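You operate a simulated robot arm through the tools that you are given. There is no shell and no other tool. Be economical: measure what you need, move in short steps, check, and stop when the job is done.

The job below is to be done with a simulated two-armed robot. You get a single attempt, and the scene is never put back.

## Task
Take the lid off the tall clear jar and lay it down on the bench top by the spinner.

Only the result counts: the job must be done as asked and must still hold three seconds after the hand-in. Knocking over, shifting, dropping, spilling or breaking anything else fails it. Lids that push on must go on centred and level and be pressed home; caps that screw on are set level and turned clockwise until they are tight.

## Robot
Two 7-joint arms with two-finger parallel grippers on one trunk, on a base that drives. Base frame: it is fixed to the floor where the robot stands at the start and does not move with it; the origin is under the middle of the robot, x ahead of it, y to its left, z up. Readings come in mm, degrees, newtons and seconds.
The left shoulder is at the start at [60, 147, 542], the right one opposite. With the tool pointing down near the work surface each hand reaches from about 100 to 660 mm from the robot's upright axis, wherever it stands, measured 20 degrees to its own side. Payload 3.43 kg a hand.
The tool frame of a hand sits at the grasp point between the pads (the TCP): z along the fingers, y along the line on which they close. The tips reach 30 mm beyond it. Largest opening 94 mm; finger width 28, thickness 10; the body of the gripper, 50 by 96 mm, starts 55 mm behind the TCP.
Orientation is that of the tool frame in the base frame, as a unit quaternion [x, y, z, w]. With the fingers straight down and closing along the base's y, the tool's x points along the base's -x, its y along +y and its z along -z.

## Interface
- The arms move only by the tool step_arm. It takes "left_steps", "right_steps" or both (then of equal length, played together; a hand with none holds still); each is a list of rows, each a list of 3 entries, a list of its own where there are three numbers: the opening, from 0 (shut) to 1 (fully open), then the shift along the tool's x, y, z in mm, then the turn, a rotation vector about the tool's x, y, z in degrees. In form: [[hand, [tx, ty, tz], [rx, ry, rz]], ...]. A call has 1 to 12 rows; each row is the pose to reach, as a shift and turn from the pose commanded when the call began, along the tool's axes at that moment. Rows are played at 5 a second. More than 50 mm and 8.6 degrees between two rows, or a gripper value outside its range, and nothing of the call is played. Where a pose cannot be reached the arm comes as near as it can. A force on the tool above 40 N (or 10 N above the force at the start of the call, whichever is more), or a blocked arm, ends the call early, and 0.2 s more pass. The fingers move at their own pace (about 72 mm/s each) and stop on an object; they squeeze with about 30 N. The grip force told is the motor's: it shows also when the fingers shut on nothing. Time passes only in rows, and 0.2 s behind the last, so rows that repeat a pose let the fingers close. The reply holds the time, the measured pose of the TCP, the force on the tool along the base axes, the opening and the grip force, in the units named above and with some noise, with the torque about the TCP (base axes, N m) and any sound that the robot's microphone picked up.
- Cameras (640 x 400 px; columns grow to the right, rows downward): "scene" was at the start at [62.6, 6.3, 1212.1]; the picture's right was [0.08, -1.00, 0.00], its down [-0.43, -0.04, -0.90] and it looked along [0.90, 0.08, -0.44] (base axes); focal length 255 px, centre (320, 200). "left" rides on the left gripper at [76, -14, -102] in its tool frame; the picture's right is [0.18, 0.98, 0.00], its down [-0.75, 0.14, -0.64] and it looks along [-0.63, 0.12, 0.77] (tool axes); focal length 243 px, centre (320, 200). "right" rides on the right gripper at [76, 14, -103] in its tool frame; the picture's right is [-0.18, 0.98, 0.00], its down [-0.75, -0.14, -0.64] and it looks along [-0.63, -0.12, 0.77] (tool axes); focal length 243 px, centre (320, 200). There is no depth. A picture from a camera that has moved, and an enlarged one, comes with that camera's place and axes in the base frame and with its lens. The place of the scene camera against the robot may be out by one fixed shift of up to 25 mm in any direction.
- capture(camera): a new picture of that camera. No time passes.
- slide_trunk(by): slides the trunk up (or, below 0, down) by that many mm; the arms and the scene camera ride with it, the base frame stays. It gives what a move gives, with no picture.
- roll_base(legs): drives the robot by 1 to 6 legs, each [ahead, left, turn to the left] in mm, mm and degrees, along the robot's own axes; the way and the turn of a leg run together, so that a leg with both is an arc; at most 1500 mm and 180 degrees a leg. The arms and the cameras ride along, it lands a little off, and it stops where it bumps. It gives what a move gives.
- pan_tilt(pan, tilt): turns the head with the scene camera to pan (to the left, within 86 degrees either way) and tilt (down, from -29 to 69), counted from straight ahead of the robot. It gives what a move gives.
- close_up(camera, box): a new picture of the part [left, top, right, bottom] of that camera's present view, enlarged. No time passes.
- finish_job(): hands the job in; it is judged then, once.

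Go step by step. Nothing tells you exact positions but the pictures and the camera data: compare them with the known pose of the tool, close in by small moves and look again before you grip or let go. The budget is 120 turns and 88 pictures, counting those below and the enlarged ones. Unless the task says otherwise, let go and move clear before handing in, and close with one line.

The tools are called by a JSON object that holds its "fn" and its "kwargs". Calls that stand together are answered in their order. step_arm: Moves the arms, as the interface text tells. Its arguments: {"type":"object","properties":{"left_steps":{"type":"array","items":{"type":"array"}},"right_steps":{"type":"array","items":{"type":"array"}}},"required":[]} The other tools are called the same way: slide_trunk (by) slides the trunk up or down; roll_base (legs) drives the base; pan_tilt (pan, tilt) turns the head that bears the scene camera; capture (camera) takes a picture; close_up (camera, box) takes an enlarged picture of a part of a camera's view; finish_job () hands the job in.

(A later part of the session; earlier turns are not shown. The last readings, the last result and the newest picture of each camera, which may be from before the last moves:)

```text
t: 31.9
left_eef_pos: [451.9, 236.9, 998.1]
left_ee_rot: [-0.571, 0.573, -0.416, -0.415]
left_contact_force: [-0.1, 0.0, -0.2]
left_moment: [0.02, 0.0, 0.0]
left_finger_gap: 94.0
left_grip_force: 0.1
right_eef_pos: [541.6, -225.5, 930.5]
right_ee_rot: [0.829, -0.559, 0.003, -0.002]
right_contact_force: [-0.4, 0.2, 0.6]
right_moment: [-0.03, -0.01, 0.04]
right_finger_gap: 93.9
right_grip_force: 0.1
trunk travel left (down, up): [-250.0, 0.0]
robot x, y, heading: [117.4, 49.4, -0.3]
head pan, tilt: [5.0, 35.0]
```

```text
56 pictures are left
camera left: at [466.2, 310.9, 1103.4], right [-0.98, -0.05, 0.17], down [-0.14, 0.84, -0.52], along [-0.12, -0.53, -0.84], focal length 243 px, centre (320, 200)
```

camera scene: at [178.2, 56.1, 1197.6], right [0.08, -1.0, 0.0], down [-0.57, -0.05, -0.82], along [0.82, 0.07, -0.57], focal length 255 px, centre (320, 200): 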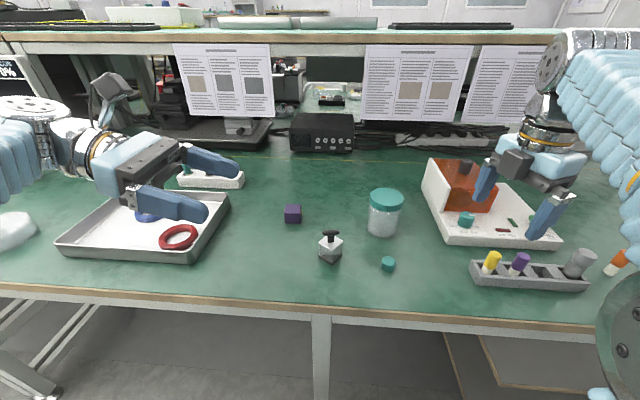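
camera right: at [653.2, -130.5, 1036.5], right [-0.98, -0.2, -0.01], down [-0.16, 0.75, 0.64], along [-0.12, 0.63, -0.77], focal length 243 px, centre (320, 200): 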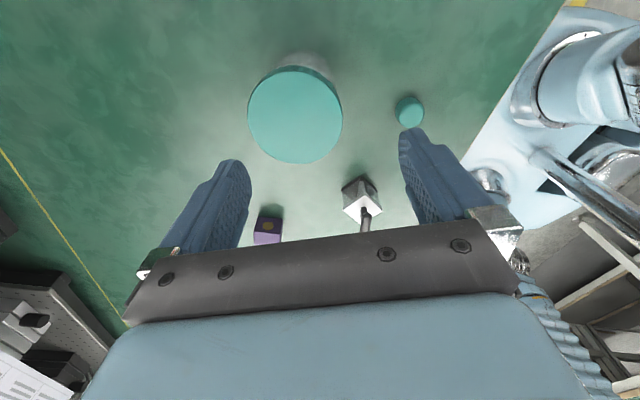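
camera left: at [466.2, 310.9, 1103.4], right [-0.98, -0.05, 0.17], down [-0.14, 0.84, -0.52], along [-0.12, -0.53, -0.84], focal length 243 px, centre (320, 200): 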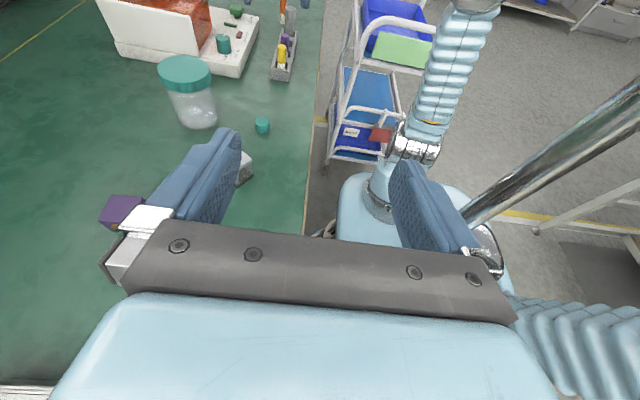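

The left hand now points right and slightly down (18°), camera on top. I'll bring it to (660, 110, 930), left of and above the jar.

{"fn": "step_arm", "kwargs": {"left_steps": [[1, [-4.4, -34.7, 23.7], [0, 0, 0]], [1, [-8.8, -69.3, 47.3], [0, 0, 0]], [1, [-13.2, -104, 71], [0, 0, 0]], [1, [-17.6, -138.7, 94.7], [0, 0, 0]], [1, [-22, -173.3, 118.3], [0, 0, 0]], [1, [-26.4, -208, 142], [0, 0, 0]], [1, [-26.4, -208, 142], [0, 0, 0]]]}}

{"fn": "capture", "kwargs": {"camera": "left"}}

{"fn": "capture", "kwargs": {"camera": "scene"}}

```text
t: 33.5
left_eef_pos: [657.5, 109.5, 932.7]
left_ee_rot: [-0.57, 0.573, -0.416, -0.416]
left_contact_force: [-0.1, -1.1, 0.6]
left_moment: [-0.01, 0.0, -0.02]
left_finger_gap: 93.8
left_grip_force: 0.1
right_eef_pos: [540.4, -225.1, 929.7]
right_ee_rot: [0.829, -0.559, 0.002, -0.002]
right_contact_force: [0.2, 0.1, -1.2]
right_moment: [0.01, 0.0, -0.01]
right_finger_gap: 93.9
right_grip_force: 0.1
trunk travel left (down, up): [-250.0, 0.0]
robot x, y, heading: [118.0, 47.3, -0.1]
head pan, tilt: [5.0, 35.0]
```

```text
55 pictures are left
camera left: at [672.0, 182.7, 1037.7], right [-0.98, -0.05, 0.17], down [-0.14, 0.84, -0.52], along [-0.12, -0.53, -0.84], focal length 243 px, centre (320, 200)
```

left: 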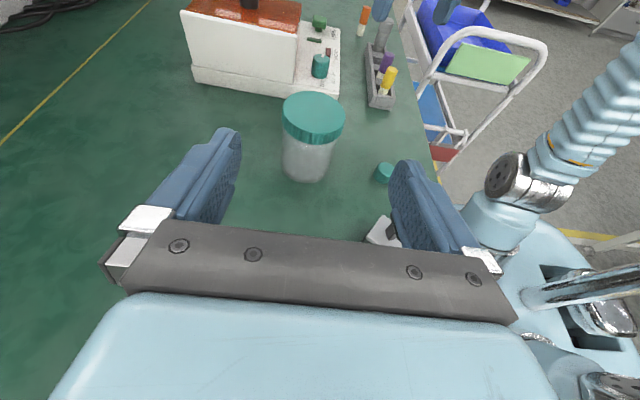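

```text
54 pictures are left
camera scene: at [178.5, 56.1, 1197.6], right [0.08, -1.0, 0.0], down [-0.57, -0.05, -0.82], along [0.82, 0.07, -0.57], focal length 255 px, centre (320, 200)
```

scene: 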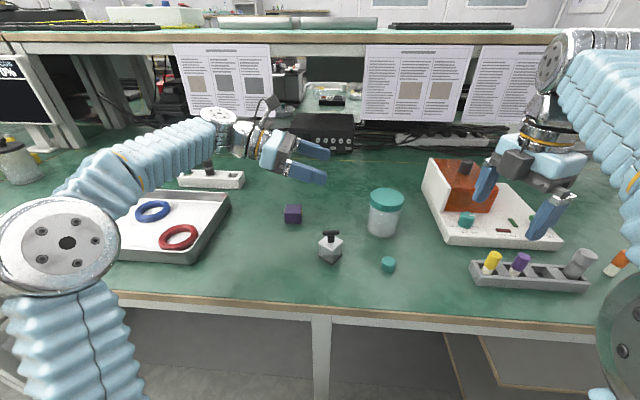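

The left view gives lid top z≈851, lid bottom ≈838, bench ≈757, jar at (658, -55). I'll lower the left hand to (659, 60, 831), in line for a straight approach along the fingers to the jar body.

{"fn": "step_arm", "kwargs": {"left_steps": [[1, [-27, -0.5, 26], [0, 0, 0]], [1, [-54, -1, 52], [0, 0, 0]], [1, [-81.4, -1.5, 78.5], [0, 0, 0]], [1, [-81.4, -1.5, 78.5], [0, 0, 0]]]}}

{"fn": "capture", "kwargs": {"camera": "left"}}

{"fn": "capture", "kwargs": {"camera": "scene"}}

```text
t: 34.5
left_eef_pos: [661.0, 59.9, 830.2]
left_ee_rot: [-0.57, 0.574, -0.415, -0.416]
left_contact_force: [-0.1, -0.2, 0.8]
left_moment: [-0.01, 0.03, -0.02]
left_finger_gap: 94.1
left_grip_force: 0.0
right_eef_pos: [541.3, -225.2, 930.3]
right_ee_rot: [0.829, -0.559, 0.002, -0.002]
right_contact_force: [0.1, 0.4, -0.4]
right_moment: [0.01, -0.01, 0.02]
right_finger_gap: 94.1
right_grip_force: 0.1
trunk travel left (down, up): [-250.0, 0.0]
robot x, y, heading: [117.8, 48.6, -0.2]
head pan, tilt: [5.0, 35.0]
```

```text
53 pictures are left
camera left: at [673.6, 134.6, 934.5], right [-0.98, -0.05, 0.17], down [-0.14, 0.84, -0.52], along [-0.12, -0.53, -0.84], focal length 243 px, centre (320, 200)
```

left: 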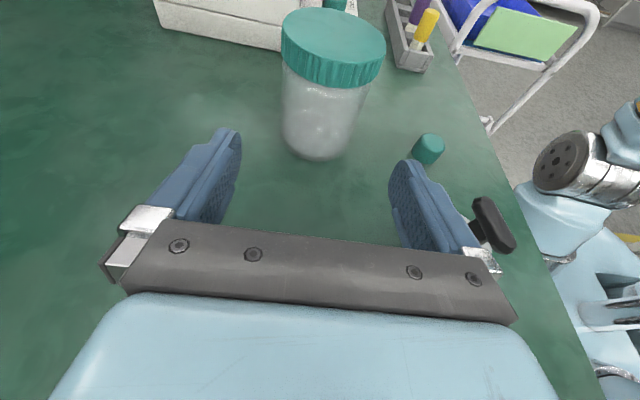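

```text
52 pictures are left
camera scene: at [178.4, 56.1, 1197.6], right [0.08, -1.0, 0.0], down [-0.57, -0.05, -0.82], along [0.82, 0.07, -0.57], focal length 255 px, centre (320, 200)
```

scene: 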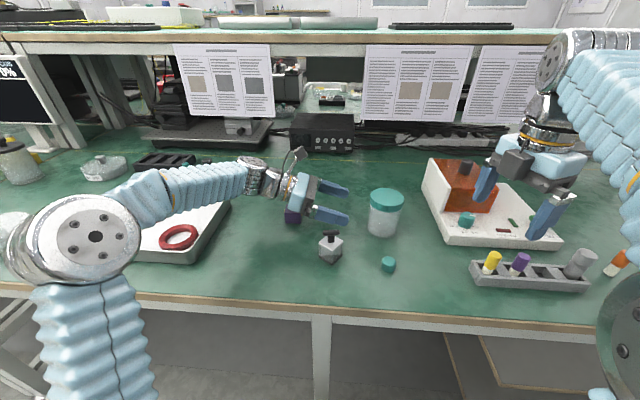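

The fingers line up with the jar body (about 3 mm to correct in x). I advance 65 mm along the fingers and check.

{"fn": "step_arm", "kwargs": {"left_steps": [[1, [0, 3, 20], [0, 0, 0]], [1, [0, 3, 45], [0, 0, 0]], [1, [0, 3, 65], [0, 0, 0]], [1, [0, 3, 65], [0, 0, 0]]]}}

{"fn": "capture", "kwargs": {"camera": "left"}}

{"fn": "close_up", "kwargs": {"camera": "scene", "box": [250, 140, 442, 260]}}

```text
t: 35.5
left_eef_pos: [656.5, -1.6, 810.5]
left_ee_rot: [-0.572, 0.573, -0.416, -0.414]
left_contact_force: [0.5, 0.3, 0.5]
left_moment: [-0.01, -0.03, 0.02]
left_finger_gap: 94.2
left_grip_force: 0.1
right_eef_pos: [541.1, -226.4, 930.8]
right_ee_rot: [0.829, -0.56, 0.003, -0.003]
right_contact_force: [0.2, -0.4, 0.1]
right_moment: [-0.05, 0.04, 0.0]
right_finger_gap: 94.2
right_grip_force: 0.0
trunk travel left (down, up): [-250.0, 0.0]
robot x, y, heading: [118.1, 52.5, -0.3]
head pan, tilt: [5.0, 35.0]
```

```text
51 pictures are left
camera left: at [670.6, 72.5, 914.1], right [-0.98, -0.05, 0.17], down [-0.14, 0.84, -0.52], along [-0.12, -0.53, -0.84], focal length 243 px, centre (320, 200)
```

left: 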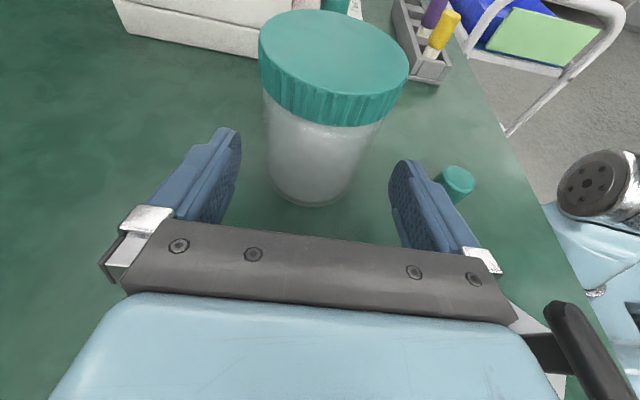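

```text
3.33 times, centred on (346, 200) of scene
camera zoom: at [178.3, 56.1, 1197.6], right [0.08, -1.0, 0.0], down [-0.57, -0.05, -0.82], along [0.82, 0.07, -0.57], focal length 849 px, centre (233, 200)
```

zoom: 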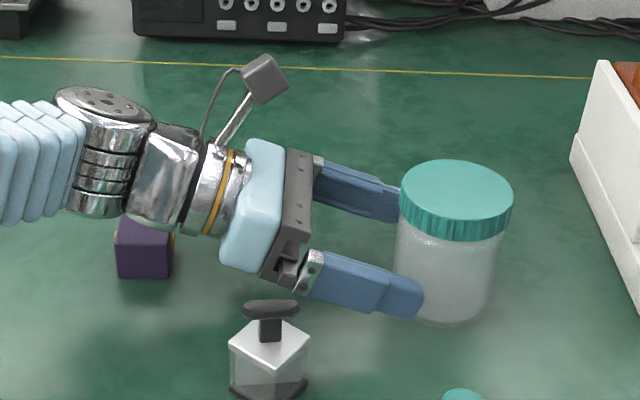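

The fingers straddle the jar body evenly and there's clearance over the cube. I advance the last 46 mm and then close on the body.

{"fn": "step_arm", "kwargs": {"left_steps": [[1, [0, 0, 16], [0, 0, 0]], [1, [0, 0, 32], [0, 0, 0]], [1, [0, 0, 46], [0, 0, 0]], [1, [0, 0, 46], [0, 0, 0]]]}}

{"fn": "capture", "kwargs": {"camera": "left"}}

{"fn": "close_up", "kwargs": {"camera": "scene", "box": [250, 140, 442, 260]}}

```text
t: 36.5
left_eef_pos: [656.7, -45.0, 795.9]
left_ee_rot: [-0.571, 0.573, -0.416, -0.415]
left_contact_force: [-0.2, 0.4, 0.0]
left_moment: [0.01, -0.03, 0.0]
left_finger_gap: 94.1
left_grip_force: 0.0
right_eef_pos: [540.9, -225.4, 930.3]
right_ee_rot: [0.829, -0.559, 0.003, -0.003]
right_contact_force: [-0.7, 0.7, 0.6]
right_moment: [-0.03, -0.02, 0.03]
right_finger_gap: 94.2
right_grip_force: 0.1
trunk travel left (down, up): [-250.0, 0.0]
robot x, y, heading: [122.0, 50.7, -0.3]
head pan, tilt: [5.0, 35.0]
```

```text
49 pictures are left
camera left: at [671.1, 28.9, 899.8], right [-0.98, -0.05, 0.17], down [-0.14, 0.84, -0.52], along [-0.12, -0.53, -0.84], focal length 243 px, centre (320, 200)
```

left: 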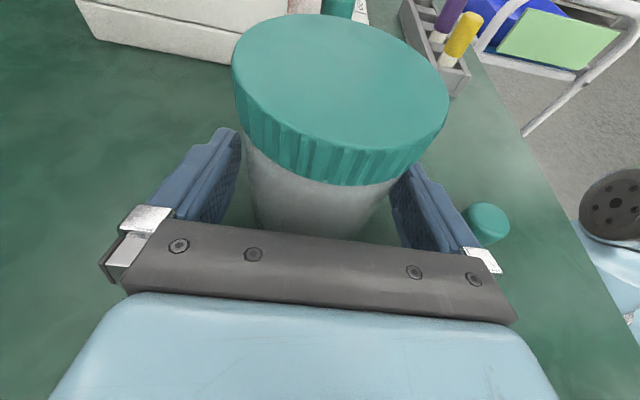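

```text
3.33 times, centred on (346, 200) of scene
camera zoom: at [178.3, 56.1, 1197.6], right [0.08, -1.0, 0.0], down [-0.57, -0.05, -0.82], along [0.82, 0.07, -0.57], focal length 849 px, centre (233, 200)
```

zoom: 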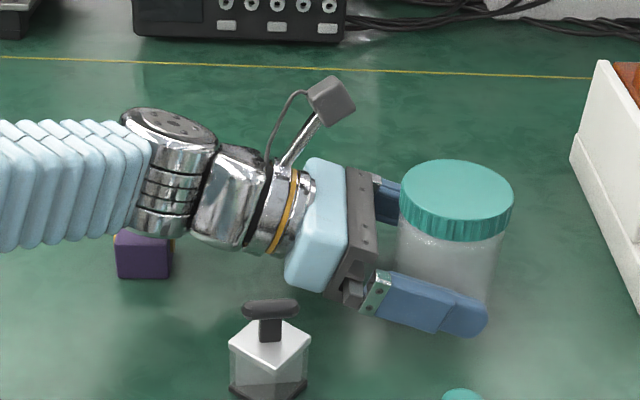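

The jar body sits centred between the left fingers. I close the left hand on it.

{"fn": "step_arm", "kwargs": {"left_steps": [[0.85, [0, 0, 0], [0, 0, 0]], [0.77, [0, 0, 0], [0, 0, 0]], [0.7, [0, 0, 0], [0, 0, 0]], [0.6, [0, 0, 0], [0, 0, 0]], [0.6, [0, 0, 0], [0, 0, 0]]]}}

{"fn": "capture", "kwargs": {"camera": "left"}}

```text
t: 37.7
left_eef_pos: [657.3, -44.6, 796.5]
left_ee_rot: [-0.57, 0.574, -0.416, -0.416]
left_contact_force: [0.4, -0.2, 0.2]
left_moment: [-0.06, -0.07, 0.04]
left_finger_gap: 73.7
left_grip_force: 30.3
right_eef_pos: [541.6, -225.6, 930.7]
right_ee_rot: [0.829, -0.559, 0.002, -0.002]
right_contact_force: [-0.3, 0.0, 0.2]
right_moment: [0.0, 0.0, 0.0]
right_finger_gap: 94.0
right_grip_force: 0.1
trunk travel left (down, up): [-250.0, 0.0]
robot x, y, heading: [115.9, 53.3, 0.1]
head pan, tilt: [5.0, 35.0]
```

```text
47 pictures are left
camera left: at [671.0, 29.2, 899.9], right [-0.98, -0.05, 0.17], down [-0.14, 0.84, -0.52], along [-0.12, -0.53, -0.84], focal length 243 px, centre (320, 200)
```

left: 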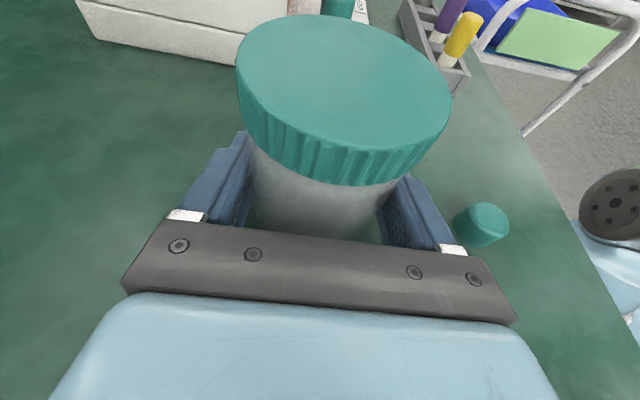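

The left hand holds the jar body (gap 73.7). The earlier right grip may partly have touched the glass, so this time I'll grip only the lid, higher up. I bring the right hand above the jar, winding it back 62° clockwise for a long counter-clockwise stroke.

{"fn": "step_arm", "kwargs": {"right_steps": [[1, [-14.3, -21.6, 3], [0, 0, 7.75]], [1, [-28.6, -43.2, 6], [0, 0, 15.5]], [1, [-43, -64.8, 9], [0, 0, 23.25]], [1, [-57.3, -86.3, 12], [0, 0, 31]], [1, [-71.6, -107.9, 15], [0, 0, 38.75]], [1, [-86, -129.5, 18], [0, 0, 46.5]], [1, [-100.3, -151, 22], [0, 0, 54.25]], [1, [-114.6, -172.6, 25], [0, 0, 62]], [1, [-114.6, -172.6, 25], [0, 0, 62]]]}}

{"fn": "capture", "kwargs": {"camera": "right"}}

{"fn": "capture", "kwargs": {"camera": "left"}}

```text
t: 39.7
left_eef_pos: [657.4, -44.8, 794.7]
left_ee_rot: [-0.571, 0.573, -0.416, -0.416]
left_contact_force: [0.3, -0.6, 0.2]
left_moment: [-0.02, 0.02, 0.0]
left_finger_gap: 73.1
left_grip_force: 30.2
right_eef_pos: [658.4, -51.1, 907.3]
right_ee_rot: [-0.422, 0.907, -0.001, 0.004]
right_contact_force: [0.3, 0.6, -0.6]
right_moment: [0.03, 0.0, 0.02]
right_finger_gap: 93.7
right_grip_force: 0.1
trunk travel left (down, up): [-250.0, 0.0]
robot x, y, heading: [120.1, 49.3, -0.3]
head pan, tilt: [5.0, 35.0]
```

```text
46 pictures are left
camera right: at [597.3, -102.0, 1008.7], right [-0.63, 0.77, 0.0], down [0.59, 0.49, 0.65], along [0.5, 0.41, -0.76], focal length 243 px, centre (320, 200)
```

right: 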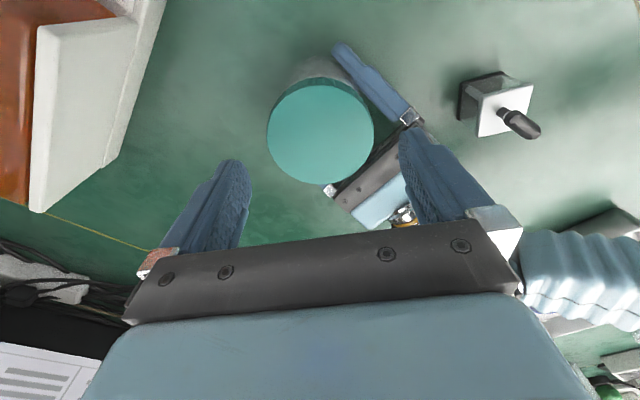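

```text
45 pictures are left
camera left: at [671.0, 29.2, 899.9], right [-0.98, -0.05, 0.17], down [-0.14, 0.84, -0.52], along [-0.12, -0.53, -0.84], focal length 243 px, centre (320, 200)
```

left: 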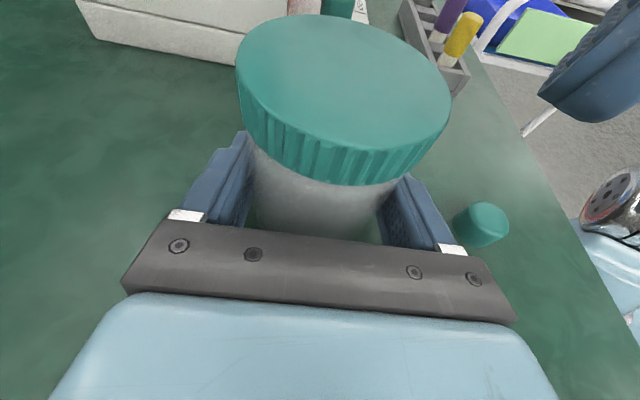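

The lid is nearly centred (about 5 mm back along the tool's x). I shift by that and lower to TCP z≈862 so only the fingertips flank the lid.

{"fn": "step_arm", "kwargs": {"right_steps": [[1, [5, 0, 0], [0, 0, 0]], [1, [5, 0, 15], [0, 0, 0]], [1, [5, 0, 30], [0, 0, 0]], [1, [5, 0, 45], [0, 0, 0]], [1, [5, 0, 45], [0, 0, 0]]]}}

{"fn": "capture", "kwargs": {"camera": "right"}}

{"fn": "close_up", "kwargs": {"camera": "scene", "box": [250, 120, 474, 260]}}

```text
t: 40.9
left_eef_pos: [657.1, -45.8, 796.1]
left_ee_rot: [-0.57, 0.574, -0.415, -0.416]
left_contact_force: [-0.6, 0.2, 0.6]
left_moment: [0.02, 0.01, -0.01]
left_finger_gap: 73.6
left_grip_force: 30.1
right_eef_pos: [656.0, -56.4, 860.4]
right_ee_rot: [-0.422, 0.906, -0.002, 0.002]
right_contact_force: [-0.8, -0.4, 0.3]
right_moment: [-0.01, -0.01, -0.02]
right_finger_gap: 94.1
right_grip_force: 0.1
trunk travel left (down, up): [-250.0, 0.0]
robot x, y, heading: [118.8, 52.0, -0.3]
head pan, tilt: [5.0, 35.0]
```

```text
44 pictures are left
camera right: at [594.7, -107.3, 962.6], right [-0.63, 0.77, 0.0], down [0.59, 0.49, 0.65], along [0.5, 0.41, -0.76], focal length 243 px, centre (320, 200)
```

right: 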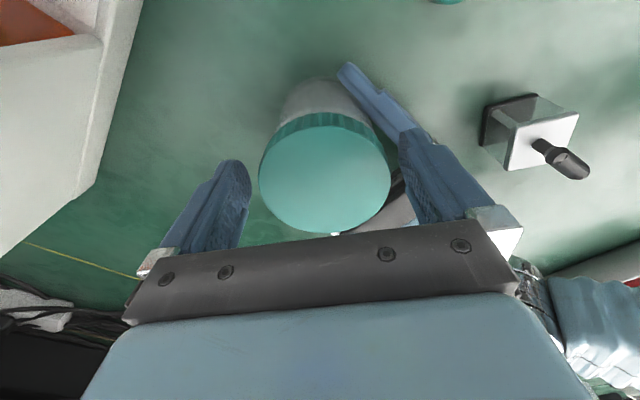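

```text
2.86 times, centred on (362, 190) of scene
camera zoom: at [178.2, 56.2, 1197.6], right [0.08, -1.0, 0.0], down [-0.57, -0.05, -0.82], along [0.82, 0.07, -0.57], focal length 728 px, centre (200, 229)
```

zoom: 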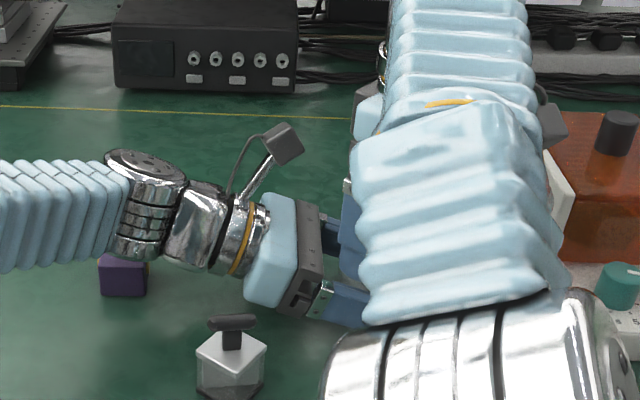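

The fingers are at lid height and centred within ~3 mm. I correct 2.5 mm sideways and close on the lid.

{"fn": "step_arm", "kwargs": {"right_steps": [[1, [0, 2.5, 0], [0, 0, 0]], [0.85, [0, 2.5, 0], [0, 0, 0]], [0.78, [0, 2.5, 0], [0, 0, 0]], [0.6, [0, 2.5, 0], [0, 0, 0]], [0.6, [0, 2.5, 0], [0, 0, 0]]]}}

```text
t: 42.1
left_eef_pos: [656.1, -45.5, 795.8]
left_ee_rot: [-0.57, 0.574, -0.415, -0.416]
left_contact_force: [-10.8, 7.1, 1.5]
left_moment: [-0.38, -0.47, -0.07]
left_finger_gap: 73.3
left_grip_force: 29.5
right_eef_pos: [654.1, -56.8, 861.6]
right_ee_rot: [-0.422, 0.907, -0.003, 0.002]
right_contact_force: [10.5, -7.5, 1.0]
right_moment: [-0.17, -0.23, -0.06]
right_finger_gap: 71.9
right_grip_force: 30.1
trunk travel left (down, up): [-250.0, 0.0]
robot x, y, heading: [118.0, 51.7, 0.1]
head pan, tilt: [5.0, 35.0]
```

There is a 13 N sideways load along the tool's y, so my correction overshot; I relax it by moving back.

{"fn": "step_arm", "kwargs": {"right_steps": [[0.6, [0, -1, 0], [0, 0, 0]], [0.6, [0, -2, 0], [0, 0, 0]], [0.6, [0, -2, 0], [0, 0, 0]]]}}

```text
t: 42.9
left_eef_pos: [656.5, -44.2, 795.7]
left_ee_rot: [-0.571, 0.573, -0.416, -0.416]
left_contact_force: [-1.8, 5.9, 2.7]
left_moment: [-0.07, 0.16, 0.02]
left_finger_gap: 73.3
left_grip_force: 30.1
right_eef_pos: [655.1, -57.0, 861.7]
right_ee_rot: [-0.422, 0.907, 0.0, 0.002]
right_contact_force: [2.4, -5.7, -2.1]
right_moment: [-0.27, -0.18, -0.04]
right_finger_gap: 71.7
right_grip_force: 30.3
trunk travel left (down, up): [-250.0, 0.0]
robot x, y, heading: [121.2, 52.0, -0.3]
head pan, tilt: [5.0, 35.0]
```

Load is reduced to ~6 N. Now I turn counter-clockwise 24° with the jar held and read the torque.

{"fn": "step_arm", "kwargs": {"right_steps": [[0.6, [0, 0, 0], [0, 0, -6]], [0.6, [0, 0, 0], [0, 0, -12]], [0.6, [0, 0, 0], [0, 0, -18]], [0.6, [0, 0, 0], [0, 0, -24]], [0.6, [0, 0, 0], [0, 0, -24]]]}}

{"fn": "capture", "kwargs": {"camera": "left"}}

```text
t: 44.1
left_eef_pos: [656.8, -44.9, 795.7]
left_ee_rot: [-0.569, 0.575, -0.414, -0.417]
left_contact_force: [-16.5, 10.4, 1.3]
left_moment: [-0.45, -0.82, -0.14]
left_finger_gap: 73.6
left_grip_force: 29.9
right_eef_pos: [656.2, -58.2, 861.9]
right_ee_rot: [-0.601, 0.799, -0.002, 0.004]
right_contact_force: [16.9, -12.6, 1.4]
right_moment: [-0.16, -0.28, -0.09]
right_finger_gap: 71.9
right_grip_force: 30.2
trunk travel left (down, up): [-250.0, 0.0]
robot x, y, heading: [118.6, 48.3, -0.1]
head pan, tilt: [5.0, 35.0]
```

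```text
42 pictures are left
camera left: at [670.5, 29.0, 899.9], right [-0.98, -0.05, 0.17], down [-0.13, 0.84, -0.52], along [-0.12, -0.53, -0.84], focal length 243 px, centre (320, 200)
```

left: 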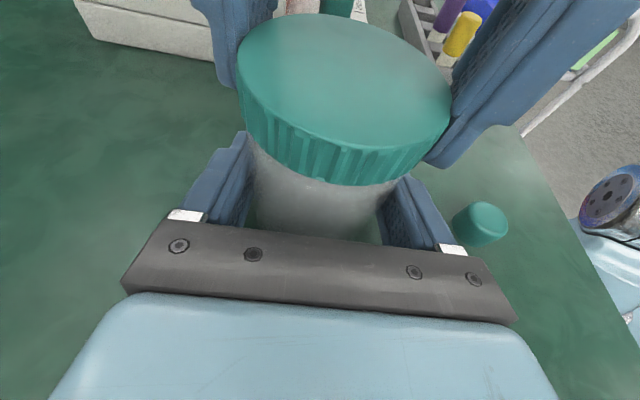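

The turn went through; the side load grew because the turning centre is slightly off the jar's axis. I shift to relieve it and continue turning.

{"fn": "step_arm", "kwargs": {"right_steps": [[0.6, [0.5, -1.2, 0], [0, 0, 0]], [0.6, [0.9, -2.3, 0], [0, 0, 0]], [0.6, [0.9, -2.3, 0], [0, 0, -8]], [0.6, [0.9, -2.3, 0], [0, 0, -16]], [0.6, [0.9, -2.3, 0], [0, 0, -24]], [0.6, [0.9, -2.3, 0], [0, 0, -24]]]}}

{"fn": "close_up", "kwargs": {"camera": "left", "box": [220, 60, 460, 210]}}

```text
t: 45.5
left_eef_pos: [655.7, -46.5, 796.5]
left_ee_rot: [-0.57, 0.574, -0.415, -0.416]
left_contact_force: [-14.0, -1.1, 1.0]
left_moment: [0.09, -0.72, -0.15]
left_finger_gap: 73.2
left_grip_force: 29.8
right_eef_pos: [656.9, -57.8, 861.4]
right_ee_rot: [0.755, -0.656, 0.002, -0.003]
right_contact_force: [16.4, 0.9, 3.9]
right_moment: [0.15, -0.22, -0.05]
right_finger_gap: 71.8
right_grip_force: 30.1
trunk travel left (down, up): [-250.0, 0.0]
robot x, y, heading: [121.8, 49.8, -0.3]
head pan, tilt: [5.0, 35.0]
```

```text
2.67 times, centred on (340, 135) of left
camera zoom: at [670.4, 28.7, 899.9], right [-0.98, -0.05, 0.17], down [-0.13, 0.84, -0.52], along [-0.12, -0.53, -0.84], focal length 647 px, centre (267, 373)
```

zoom: 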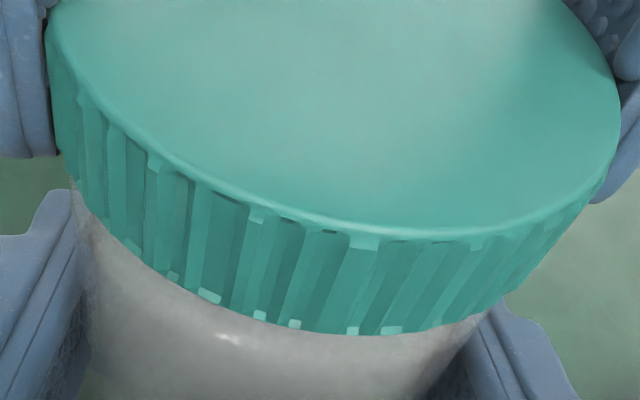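

The upward push grows steadily (−2 → +4 N), as expected when a thread lifts. I relieve side load, ease up 0.4 mm and continue 40° more.

{"fn": "step_arm", "kwargs": {"right_steps": [[0.6, [0.2, -1.5, -0.4], [0, 0, 0]], [0.6, [0.2, -1.5, -0.4], [0, 0, -8]], [0.6, [0.2, -1.5, -0.4], [0, 0, -16]], [0.6, [0.2, -1.5, -0.5], [0, 0, -24]], [0.6, [0.2, -1.5, -0.6], [0, 0, -32]], [0.6, [0.2, -1.5, -0.7], [0, 0, -40]], [0.6, [0.2, -1.5, -0.7], [0, 0, -40]]]}}

{"fn": "close_up", "kwargs": {"camera": "left", "box": [220, 60, 460, 210]}}

```text
t: 47.1
left_eef_pos: [655.0, -46.8, 796.0]
left_ee_rot: [-0.569, 0.575, -0.414, -0.417]
left_contact_force: [-22.9, -8.5, 0.9]
left_moment: [0.06, -0.78, -0.1]
left_finger_gap: 73.1
left_grip_force: 29.9
right_eef_pos: [659.2, -57.6, 862.6]
right_ee_rot: [0.934, -0.357, 0.004, -0.002]
right_contact_force: [22.3, 8.6, 4.0]
right_moment: [0.57, -0.63, -0.19]
right_finger_gap: 72.0
right_grip_force: 29.6
trunk travel left (down, up): [-250.0, 0.0]
robot x, y, heading: [117.4, 50.4, -0.3]
head pan, tilt: [5.0, 35.0]
```

```text
2.67 times, centred on (340, 135) of left
camera zoom: at [670.1, 28.4, 899.9], right [-0.98, -0.05, 0.17], down [-0.13, 0.84, -0.52], along [-0.12, -0.53, -0.84], focal length 647 px, centre (267, 373)
```

zoom: 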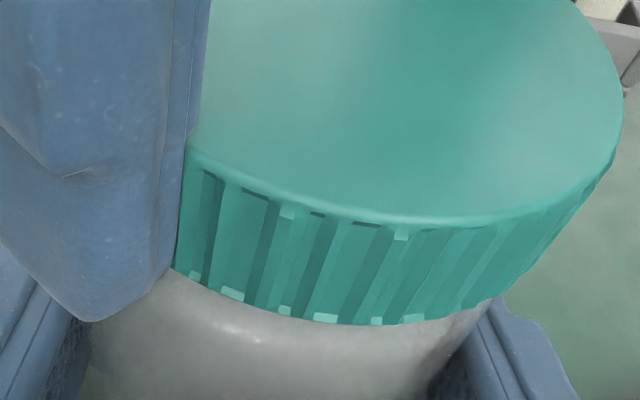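

The lid's lower edge has risen about 1–2 mm, so it is unscrewing; the jar's axis seems to be near (657.5, -52.5), which explains the side load. I open the right hand to regrip on that centre.

{"fn": "step_arm", "kwargs": {"right_steps": [[0.6, [0.9, -1.9, 0], [0, 0, 0]], [0.85, [0.9, -1.9, 0], [0, 0, 0]], [1, [0.9, -1.9, 0], [0, 0, 0]], [1, [0.9, -1.9, 0], [0, 0, 0]]]}}

{"fn": "capture", "kwargs": {"camera": "right"}}

{"fn": "capture", "kwargs": {"camera": "left"}}

```text
t: 48.1
left_eef_pos: [657.7, -45.4, 795.7]
left_ee_rot: [-0.571, 0.573, -0.416, -0.416]
left_contact_force: [1.4, 1.0, 1.3]
left_moment: [0.01, 0.04, -0.04]
left_finger_gap: 72.5
left_grip_force: 30.0
right_eef_pos: [660.2, -55.8, 862.7]
right_ee_rot: [0.934, -0.358, 0.003, -0.001]
right_contact_force: [-0.4, -1.0, 0.4]
right_moment: [0.01, 0.01, 0.01]
right_finger_gap: 94.0
right_grip_force: 0.1
trunk travel left (down, up): [-250.0, 0.0]
robot x, y, heading: [121.3, 46.8, -0.2]
head pan, tilt: [5.0, 35.0]
```

```text
39 pictures are left
camera right: at [706.6, -119.3, 965.3], right [-0.79, -0.61, 0.0], down [-0.47, 0.61, 0.64], along [-0.39, 0.51, -0.77], focal length 243 px, centre (320, 200)
```

right: 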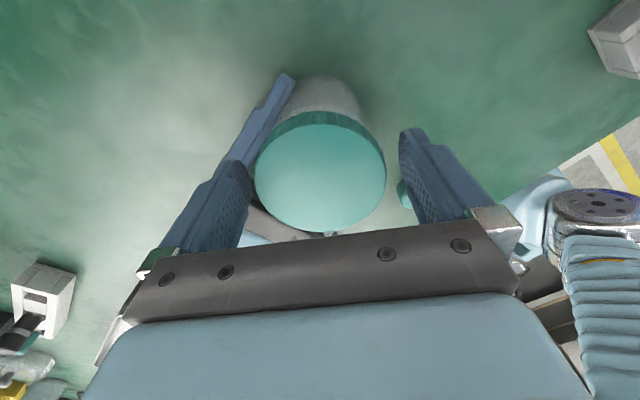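

```text
38 pictures are left
camera left: at [671.3, 29.6, 899.8], right [-0.98, -0.05, 0.17], down [-0.14, 0.84, -0.52], along [-0.12, -0.53, -0.84], focal length 243 px, centre (320, 200)
```

left: 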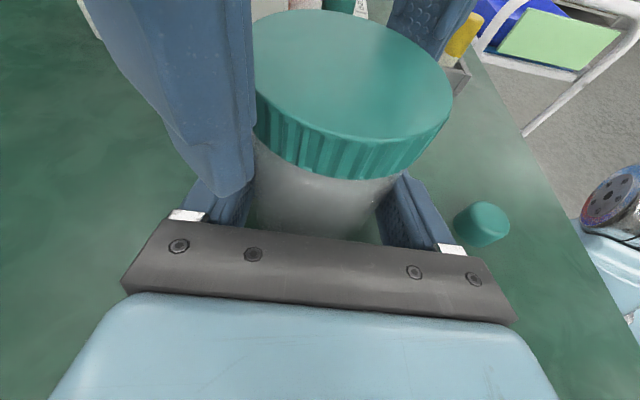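

Both views agree the axis is at about (656.8, -52.3). I wind back 92° clockwise while centring on it.

{"fn": "step_arm", "kwargs": {"right_steps": [[1, [-4.8, -0.4, 0], [0, 0, 8]], [1, [-4.8, -0.4, 0], [0, 0, 16]], [1, [-4.8, -0.4, 0], [0, 0, 24]], [1, [-4.8, -0.4, 0], [0, 0, 32]], [1, [-4.8, -0.4, 0], [0, 0, 40]], [1, [-4.8, -0.4, 0], [0, 0, 48]], [1, [-4.8, -0.4, 0], [0, 0, 56]], [1, [-4.8, -0.4, 0], [0, 0, 64]], [1, [-4.8, -0.4, 0], [0, 0, 72]], [1, [-4.8, -0.4, 0], [0, 0, 80]], [1, [-4.8, -0.4, 0], [0, 0, 88]], [1, [-4.8, -0.4, 0], [0, 0, 92]]]}}

{"fn": "step_arm", "kwargs": {"right_steps": [[0.85, [0, 0, 0], [0, 0, 0]], [0.78, [0, 0, 0], [0, 0, 0]], [0.6, [0, 0, 0], [0, 0, 0]], [0.6, [0, 0, 0], [0, 0, 0]]]}}

```text
t: 50.7
left_eef_pos: [656.3, -44.7, 795.3]
left_ee_rot: [-0.571, 0.573, -0.416, -0.416]
left_contact_force: [-0.2, -0.2, 0.0]
left_moment: [-0.03, 0.04, -0.01]
left_finger_gap: 72.7
left_grip_force: 30.3
right_eef_pos: [658.1, -52.7, 861.6]
right_ee_rot: [-0.389, 0.921, -0.002, 0.004]
right_contact_force: [0.0, 0.1, 0.3]
right_moment: [0.01, -0.02, -0.01]
right_finger_gap: 94.2
right_grip_force: 0.0
trunk travel left (down, up): [-250.0, 0.0]
robot x, y, heading: [122.6, 49.1, -0.2]
head pan, tilt: [5.0, 35.0]
```

```text
t: 51.7
left_eef_pos: [656.0, -45.3, 796.8]
left_ee_rot: [-0.57, 0.574, -0.415, -0.417]
left_contact_force: [-5.3, 4.6, 0.2]
left_moment: [-0.14, -0.16, -0.05]
left_finger_gap: 72.4
left_grip_force: 30.1
right_eef_pos: [657.9, -54.4, 861.2]
right_ee_rot: [-0.39, 0.921, 0.0, 0.004]
right_contact_force: [5.2, -3.3, 0.4]
right_moment: [-0.14, -0.15, -0.05]
right_finger_gap: 71.6
right_grip_force: 30.3
trunk travel left (down, up): [-250.0, 0.0]
robot x, y, heading: [116.3, 50.6, -0.4]
head pan, tilt: [5.0, 35.0]
```

Regripped with only ~6 N side load. I turn the next 92° counter-clockwise, rising about 1 mm.

{"fn": "step_arm", "kwargs": {"right_steps": [[0.6, [0, -0.7, 0], [0, 0, -8]], [0.6, [0, -0.7, -0.1], [0, 0, -16]], [0.6, [0, -0.7, -0.2], [0, 0, -24]], [0.6, [0, -0.7, -0.3], [0, 0, -32]], [0.6, [0, -0.7, -0.4], [0, 0, -40]], [0.6, [0, -0.7, -0.5], [0, 0, -48]], [0.6, [0, -0.7, -0.6], [0, 0, -56]], [0.6, [0, -0.7, -0.7], [0, 0, -64]], [0.6, [0, -0.7, -0.8], [0, 0, -72]], [0.6, [0, -0.7, -0.9], [0, 0, -80]], [0.6, [0, -0.7, -1], [0, 0, -88]], [0.6, [0, -0.7, -1], [0, 0, -92]]]}}

{"fn": "close_up", "kwargs": {"camera": "left", "box": [220, 60, 460, 210]}}

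```text
t: 54.3
left_eef_pos: [657.3, -45.0, 795.1]
left_ee_rot: [-0.57, 0.574, -0.415, -0.416]
left_contact_force: [-1.1, -0.9, -0.3]
left_moment: [0.02, 0.01, 0.01]
left_finger_gap: 72.5
left_grip_force: 29.8
right_eef_pos: [658.9, -54.5, 863.0]
right_ee_rot: [0.934, -0.358, 0.003, 0.0]
right_contact_force: [-0.3, 0.8, -0.4]
right_moment: [0.02, 0.01, -0.02]
right_finger_gap: 71.5
right_grip_force: 30.1
trunk travel left (down, up): [-250.0, 0.0]
robot x, y, heading: [119.3, 49.7, -0.3]
head pan, tilt: [5.0, 35.0]
```

```text
2.67 times, centred on (340, 135) of left
camera zoom: at [671.1, 29.2, 899.8], right [-0.98, -0.05, 0.17], down [-0.14, 0.84, -0.52], along [-0.12, -0.53, -0.84], focal length 647 px, centre (267, 373)
```

zoom: 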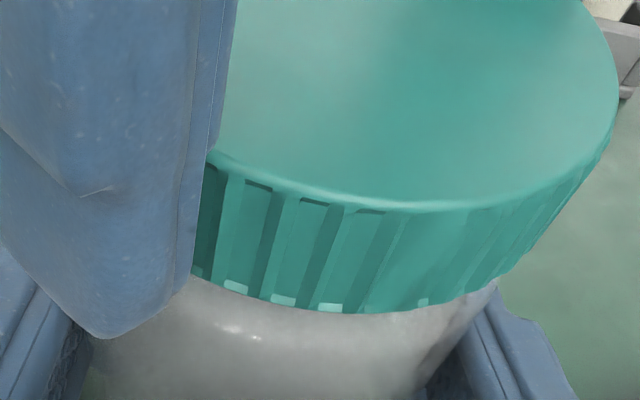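

All forces dropped to zero and the lid has risen further—it may be off the thread. I lift 4 mm gently and watch the force.

{"fn": "step_arm", "kwargs": {"right_steps": [[0.6, [0, 0, -1], [0, 0, 0]], [0.6, [0, 0, -2], [0, 0, 0]], [0.6, [0, 0, -3], [0, 0, 0]], [0.6, [0, 0, -4], [0, 0, 0]], [0.6, [0, 0, -4], [0, 0, 0]]]}}

{"fn": "close_up", "kwargs": {"camera": "left", "box": [220, 60, 460, 210]}}

```text
t: 55.5
left_eef_pos: [657.4, -46.2, 796.7]
left_ee_rot: [-0.571, 0.574, -0.415, -0.416]
left_contact_force: [0.3, 0.6, 0.3]
left_moment: [-0.04, 0.01, 0.0]
left_finger_gap: 72.4
left_grip_force: 29.9
right_eef_pos: [658.0, -53.4, 866.5]
right_ee_rot: [0.933, -0.359, 0.004, -0.001]
right_contact_force: [0.5, -0.3, 0.4]
right_moment: [0.01, 0.04, 0.0]
right_finger_gap: 71.6
right_grip_force: 29.9
trunk travel left (down, up): [-250.0, 0.0]
robot x, y, heading: [121.8, 51.3, -0.4]
head pan, tilt: [5.0, 35.0]
```

```text
2.67 times, centred on (340, 135) of left
camera zoom: at [671.1, 29.2, 899.8], right [-0.98, -0.05, 0.17], down [-0.14, 0.84, -0.52], along [-0.12, -0.53, -0.84], focal length 647 px, centre (267, 373)
```

zoom: 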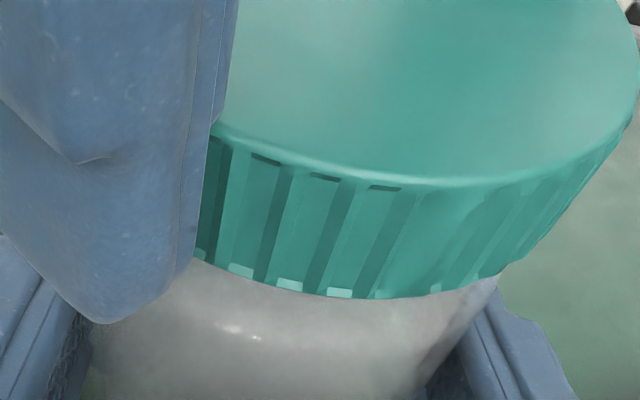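

The lid is free of the thread. My fingertips reach a few mm below its rim, so I'll rest it back on the neck for a moment, regrip 10 mm higher so it can be laid down without a drop.

{"fn": "step_arm", "kwargs": {"right_steps": [[0.6, [0, 0, 2], [0, 0, 0]], [0.6, [0, 0, 3.5], [0, 0, 0]], [0.6, [0, 0, 3.5], [0, 0, 0]], [0.8, [0, 0, 3.5], [0, 0, 0]], [0.9, [0, 0, 3.5], [0, 0, 0]], [0.9, [0, 0, -2], [0, 0, 0]], [0.9, [0, 0, -7], [0, 0, 0]], [0.9, [0, 0, -7], [0, 0, 0]]]}}

{"fn": "capture", "kwargs": {"camera": "left"}}

{"fn": "capture", "kwargs": {"camera": "right"}}

```text
t: 57.3
left_eef_pos: [657.6, -44.7, 796.0]
left_ee_rot: [-0.571, 0.574, -0.415, -0.416]
left_contact_force: [0.3, -1.0, 0.3]
left_moment: [0.01, 0.03, 0.03]
left_finger_gap: 72.2
left_grip_force: 30.2
right_eef_pos: [659.0, -54.4, 874.3]
right_ee_rot: [0.933, -0.359, 0.003, -0.001]
right_contact_force: [0.1, -0.2, -0.2]
right_moment: [0.0, 0.01, -0.04]
right_finger_gap: 84.7
right_grip_force: 0.1
trunk travel left (down, up): [-250.0, 0.0]
robot x, y, heading: [119.6, 51.2, -0.2]
head pan, tilt: [5.0, 35.0]
```

```text
35 pictures are left
camera left: at [671.1, 29.2, 899.8], right [-0.98, -0.05, 0.17], down [-0.14, 0.84, -0.52], along [-0.12, -0.53, -0.84], focal length 243 px, centre (320, 200)
```

left: 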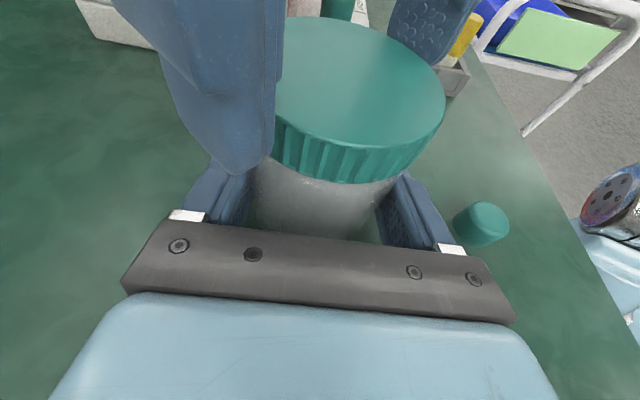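

```text
34 pictures are left
camera right: at [704.2, -116.1, 977.4], right [-0.79, -0.61, 0.0], down [-0.47, 0.61, 0.64], along [-0.38, 0.51, -0.77], focal length 243 px, centre (320, 200)
```

right: 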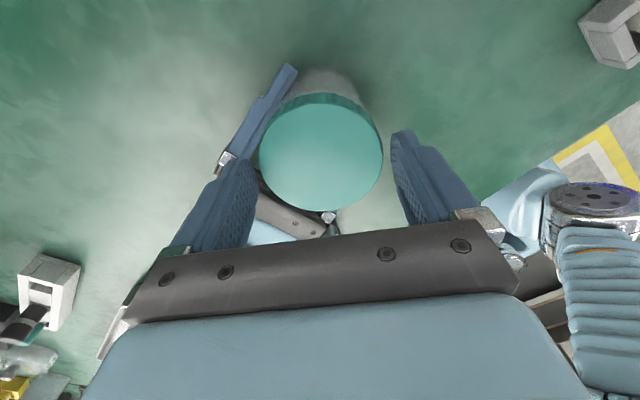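

The lid rests level on the jar; the tips now overlap about half the lid's height. I close and lift about 33 mm.

{"fn": "step_arm", "kwargs": {"right_steps": [[0.85, [0, 0, 1.5], [0, 0, 0]], [0.75, [0, 0, 1.5], [0, 0, 0]], [0.6, [0, 0, 1.5], [0, 0, 0]], [0.6, [0, 0, 1.5], [0, 0, 0]], [0.6, [0, 0, -5], [0, 0, 0]], [0.6, [0, 0, -12], [0, 0, 0]], [0.6, [0, 0, -22], [0, 0, 0]], [0.6, [0, 0, -32], [0, 0, 0]], [0.6, [0, 0, -32], [0, 0, 0]]]}}

{"fn": "capture", "kwargs": {"camera": "left"}}

{"fn": "capture", "kwargs": {"camera": "right"}}

```text
t: 59.3
left_eef_pos: [657.9, -46.1, 794.8]
left_ee_rot: [-0.571, 0.574, -0.415, -0.416]
left_contact_force: [0.1, 0.2, 0.6]
left_moment: [-0.01, 0.02, -0.05]
left_finger_gap: 72.6
left_grip_force: 29.7
right_eef_pos: [657.4, -54.5, 907.4]
right_ee_rot: [0.934, -0.359, 0.004, -0.001]
right_contact_force: [-0.2, 0.5, 0.5]
right_moment: [0.0, -0.01, 0.02]
right_finger_gap: 71.4
right_grip_force: 29.8
trunk travel left (down, up): [-250.0, 0.0]
robot x, y, heading: [121.3, 52.3, -0.1]
head pan, tilt: [5.0, 35.0]
```

```text
33 pictures are left
camera left: at [671.1, 29.2, 899.8], right [-0.98, -0.05, 0.17], down [-0.14, 0.84, -0.52], along [-0.12, -0.53, -0.84], focal length 243 px, centre (320, 200)
```

left: 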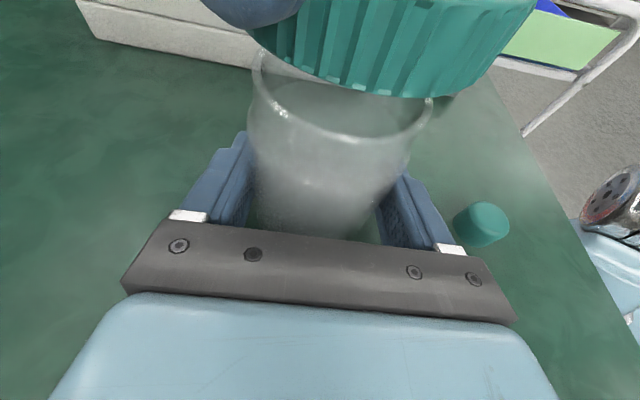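

```text
32 pictures are left
camera right: at [703.5, -116.7, 1009.5], right [-0.79, -0.61, -0.01], down [-0.47, 0.61, 0.64], along [-0.38, 0.51, -0.77], focal length 243 px, centre (320, 200)
```

right: 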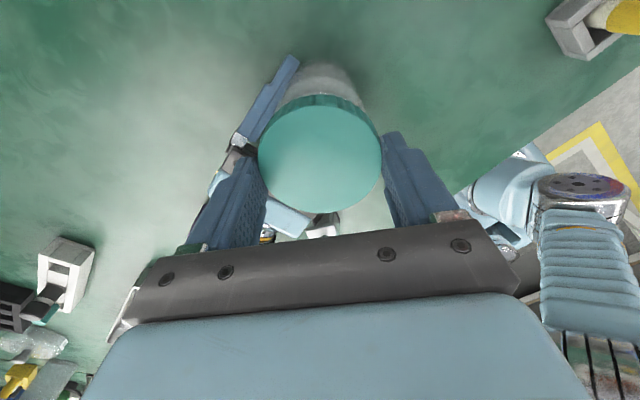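

The lid is off and held securely. I carry it to about (600, -138), between the jar and the spinner's front corner, turning the hand so its fingers close along x.

{"fn": "step_arm", "kwargs": {"right_steps": [[0.6, [2.3, 16.7, 0], [0, 0, 8]], [0.6, [4.6, 33.5, 0], [0, 0, 16]], [0.6, [6.9, 50.2, 0], [0, 0, 24]], [0.6, [9.2, 67, 0], [0, 0, 32]], [0.6, [11.5, 83.7, 0], [0, 0, 40]], [0.6, [13.8, 100.5, 0], [0, 0, 48]], [0.6, [13.8, 100.5, 0], [0, 0, 48]]]}}

{"fn": "capture", "kwargs": {"camera": "right"}}

{"fn": "capture", "kwargs": {"camera": "left"}}

{"fn": "capture", "kwargs": {"camera": "scene"}}

```text
t: 60.9
left_eef_pos: [657.1, -45.1, 795.4]
left_ee_rot: [-0.57, 0.573, -0.416, -0.416]
left_contact_force: [-0.9, -0.6, 0.0]
left_moment: [0.0, 0.01, -0.03]
left_finger_gap: 72.5
left_grip_force: 30.3
right_eef_pos: [599.8, -139.4, 907.3]
right_ee_rot: [-0.706, 0.708, -0.003, 0.002]
right_contact_force: [0.2, -0.2, -0.6]
right_moment: [0.03, 0.01, 0.01]
right_finger_gap: 71.5
right_grip_force: 30.5
trunk travel left (down, up): [-250.0, 0.0]
robot x, y, heading: [120.9, 46.9, -0.2]
head pan, tilt: [5.0, 35.0]
```

```text
31 pictures are left
camera right: at [584.4, -216.1, 1008.8], right [-0.98, 0.19, -0.01], down [0.14, 0.75, 0.64], along [0.12, 0.63, -0.77], focal length 243 px, centre (320, 200)
```

right: 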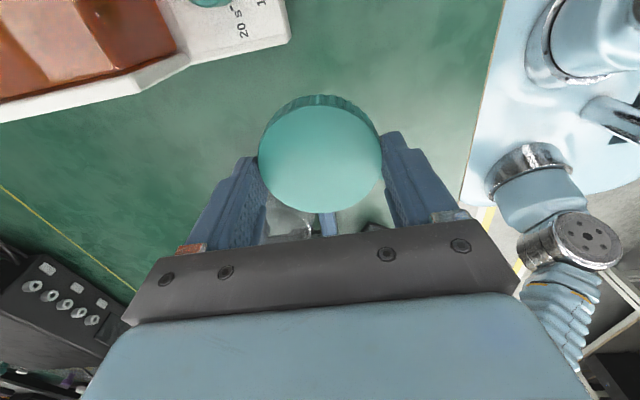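

```text
30 pictures are left
camera left: at [671.1, 29.2, 899.8], right [-0.98, -0.05, 0.17], down [-0.14, 0.84, -0.52], along [-0.12, -0.53, -0.84], focal length 243 px, centre (320, 200)
```

left: 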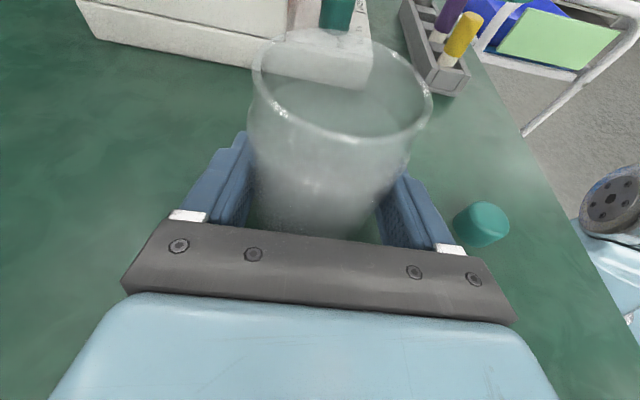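

```text
29 pictures are left
camera scene: at [178.3, 56.1, 1197.6], right [0.08, -1.0, 0.0], down [-0.57, -0.05, -0.82], along [0.82, 0.07, -0.57], focal length 255 px, centre (320, 200)
```

scene: 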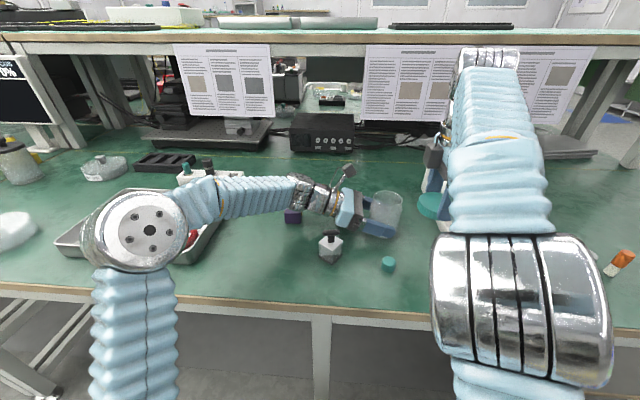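

The spot below is clear: the spinner's near corner is at ≈(615, -190), and the lid edge will sit ~15–20 mm from it. I lower in steps to just above the bench.

{"fn": "step_arm", "kwargs": {"right_steps": [[0.6, [0, 0, 30], [0, 0, 0]], [0.6, [0, 0, 60], [0, 0, 0]], [0.6, [0, 0, 85], [0, 0, 0]], [0.6, [0, 0, 98], [0, 0, 0]], [0.6, [0, 0, 98], [0, 0, 0]]]}}

{"fn": "capture", "kwargs": {"camera": "right"}}

{"fn": "capture", "kwargs": {"camera": "scene"}}

```text
t: 62.1
left_eef_pos: [656.6, -45.0, 795.8]
left_ee_rot: [-0.571, 0.573, -0.416, -0.416]
left_contact_force: [0.2, 0.3, 0.3]
left_moment: [0.04, 0.03, 0.02]
left_finger_gap: 72.5
left_grip_force: 29.9
right_eef_pos: [600.3, -140.5, 807.8]
right_ee_rot: [-0.707, 0.707, -0.002, 0.002]
right_contact_force: [-0.5, 0.0, -0.6]
right_moment: [0.02, 0.01, 0.01]
right_finger_gap: 71.5
right_grip_force: 29.8
trunk travel left (down, up): [-250.0, 0.0]
robot x, y, heading: [119.5, 54.1, -0.4]
head pan, tilt: [5.0, 35.0]
```

```text
28 pictures are left
camera right: at [585.1, -216.5, 910.2], right [-0.98, 0.18, -0.01], down [0.14, 0.75, 0.64], along [0.12, 0.63, -0.77], focal length 243 px, centre (320, 200)
```

right: 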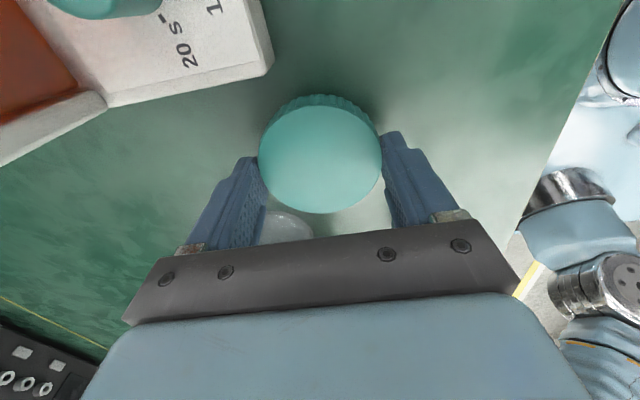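

```text
27 pictures are left
camera scene: at [178.4, 56.1, 1197.6], right [0.08, -1.0, 0.0], down [-0.57, -0.05, -0.82], along [0.82, 0.07, -0.57], focal length 255 px, centre (320, 200)
```

scene: 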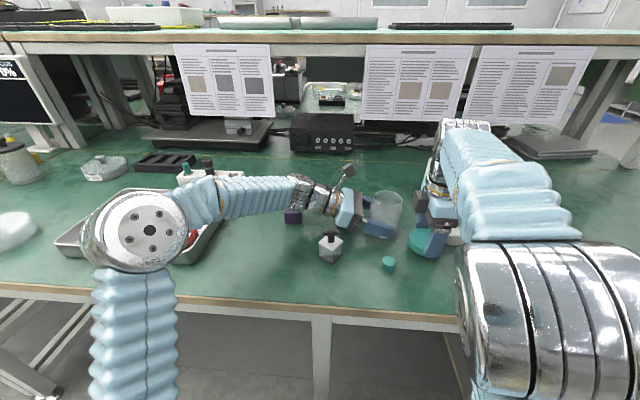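

The lid hovers about 10–15 mm above a clear patch of bench. I lower in small steps until I feel contact.

{"fn": "step_arm", "kwargs": {"right_steps": [[0.6, [0, 0, 2], [0, 0, 0]], [0.6, [0, 0, 4], [0, 0, 0]], [0.6, [0, 0, 6], [0, 0, 0]], [0.6, [0, 0, 8], [0, 0, 0]], [0.6, [0, 0, 8], [0, 0, 0]]]}}

```text
t: 63.3
left_eef_pos: [656.7, -44.3, 796.0]
left_ee_rot: [-0.571, 0.574, -0.415, -0.415]
left_contact_force: [0.5, -0.2, -0.4]
left_moment: [0.04, 0.04, 0.0]
left_finger_gap: 72.3
left_grip_force: 30.4
right_eef_pos: [601.0, -138.5, 800.4]
right_ee_rot: [0.707, -0.707, 0.002, -0.002]
right_contact_force: [-0.8, 0.2, -1.1]
right_moment: [0.0, 0.02, 0.04]
right_finger_gap: 71.6
right_grip_force: 30.3
trunk travel left (down, up): [-250.0, 0.0]
robot x, y, heading: [122.5, 51.0, -0.3]
head pan, tilt: [5.0, 35.0]
```

No contact yet; I keep lowering slowly.

{"fn": "step_arm", "kwargs": {"right_steps": [[0.6, [0, 0, 1.5], [0, 0, 0]], [0.6, [0, 0, 3], [0, 0, 0]], [0.6, [0, 0, 4.5], [0, 0, 0]], [0.6, [0, 0, 6], [0, 0, 0]], [0.6, [0, 0, 6], [0, 0, 0]]]}}

```text
t: 64.5
left_eef_pos: [656.2, -44.7, 796.8]
left_ee_rot: [-0.571, 0.573, -0.416, -0.414]
left_contact_force: [-0.6, -0.1, 0.4]
left_moment: [0.03, -0.01, 0.01]
left_finger_gap: 72.3
left_grip_force: 29.7
right_eef_pos: [601.4, -137.4, 796.9]
right_ee_rot: [0.707, -0.707, 0.004, -0.004]
right_contact_force: [7.9, -2.3, 34.4]
right_moment: [-0.21, -0.12, 0.03]
right_finger_gap: 71.5
right_grip_force: 30.0
trunk travel left (down, up): [-250.0, 0.0]
robot x, y, heading: [116.4, 50.2, -0.0]
head pan, tilt: [5.0, 35.0]
```

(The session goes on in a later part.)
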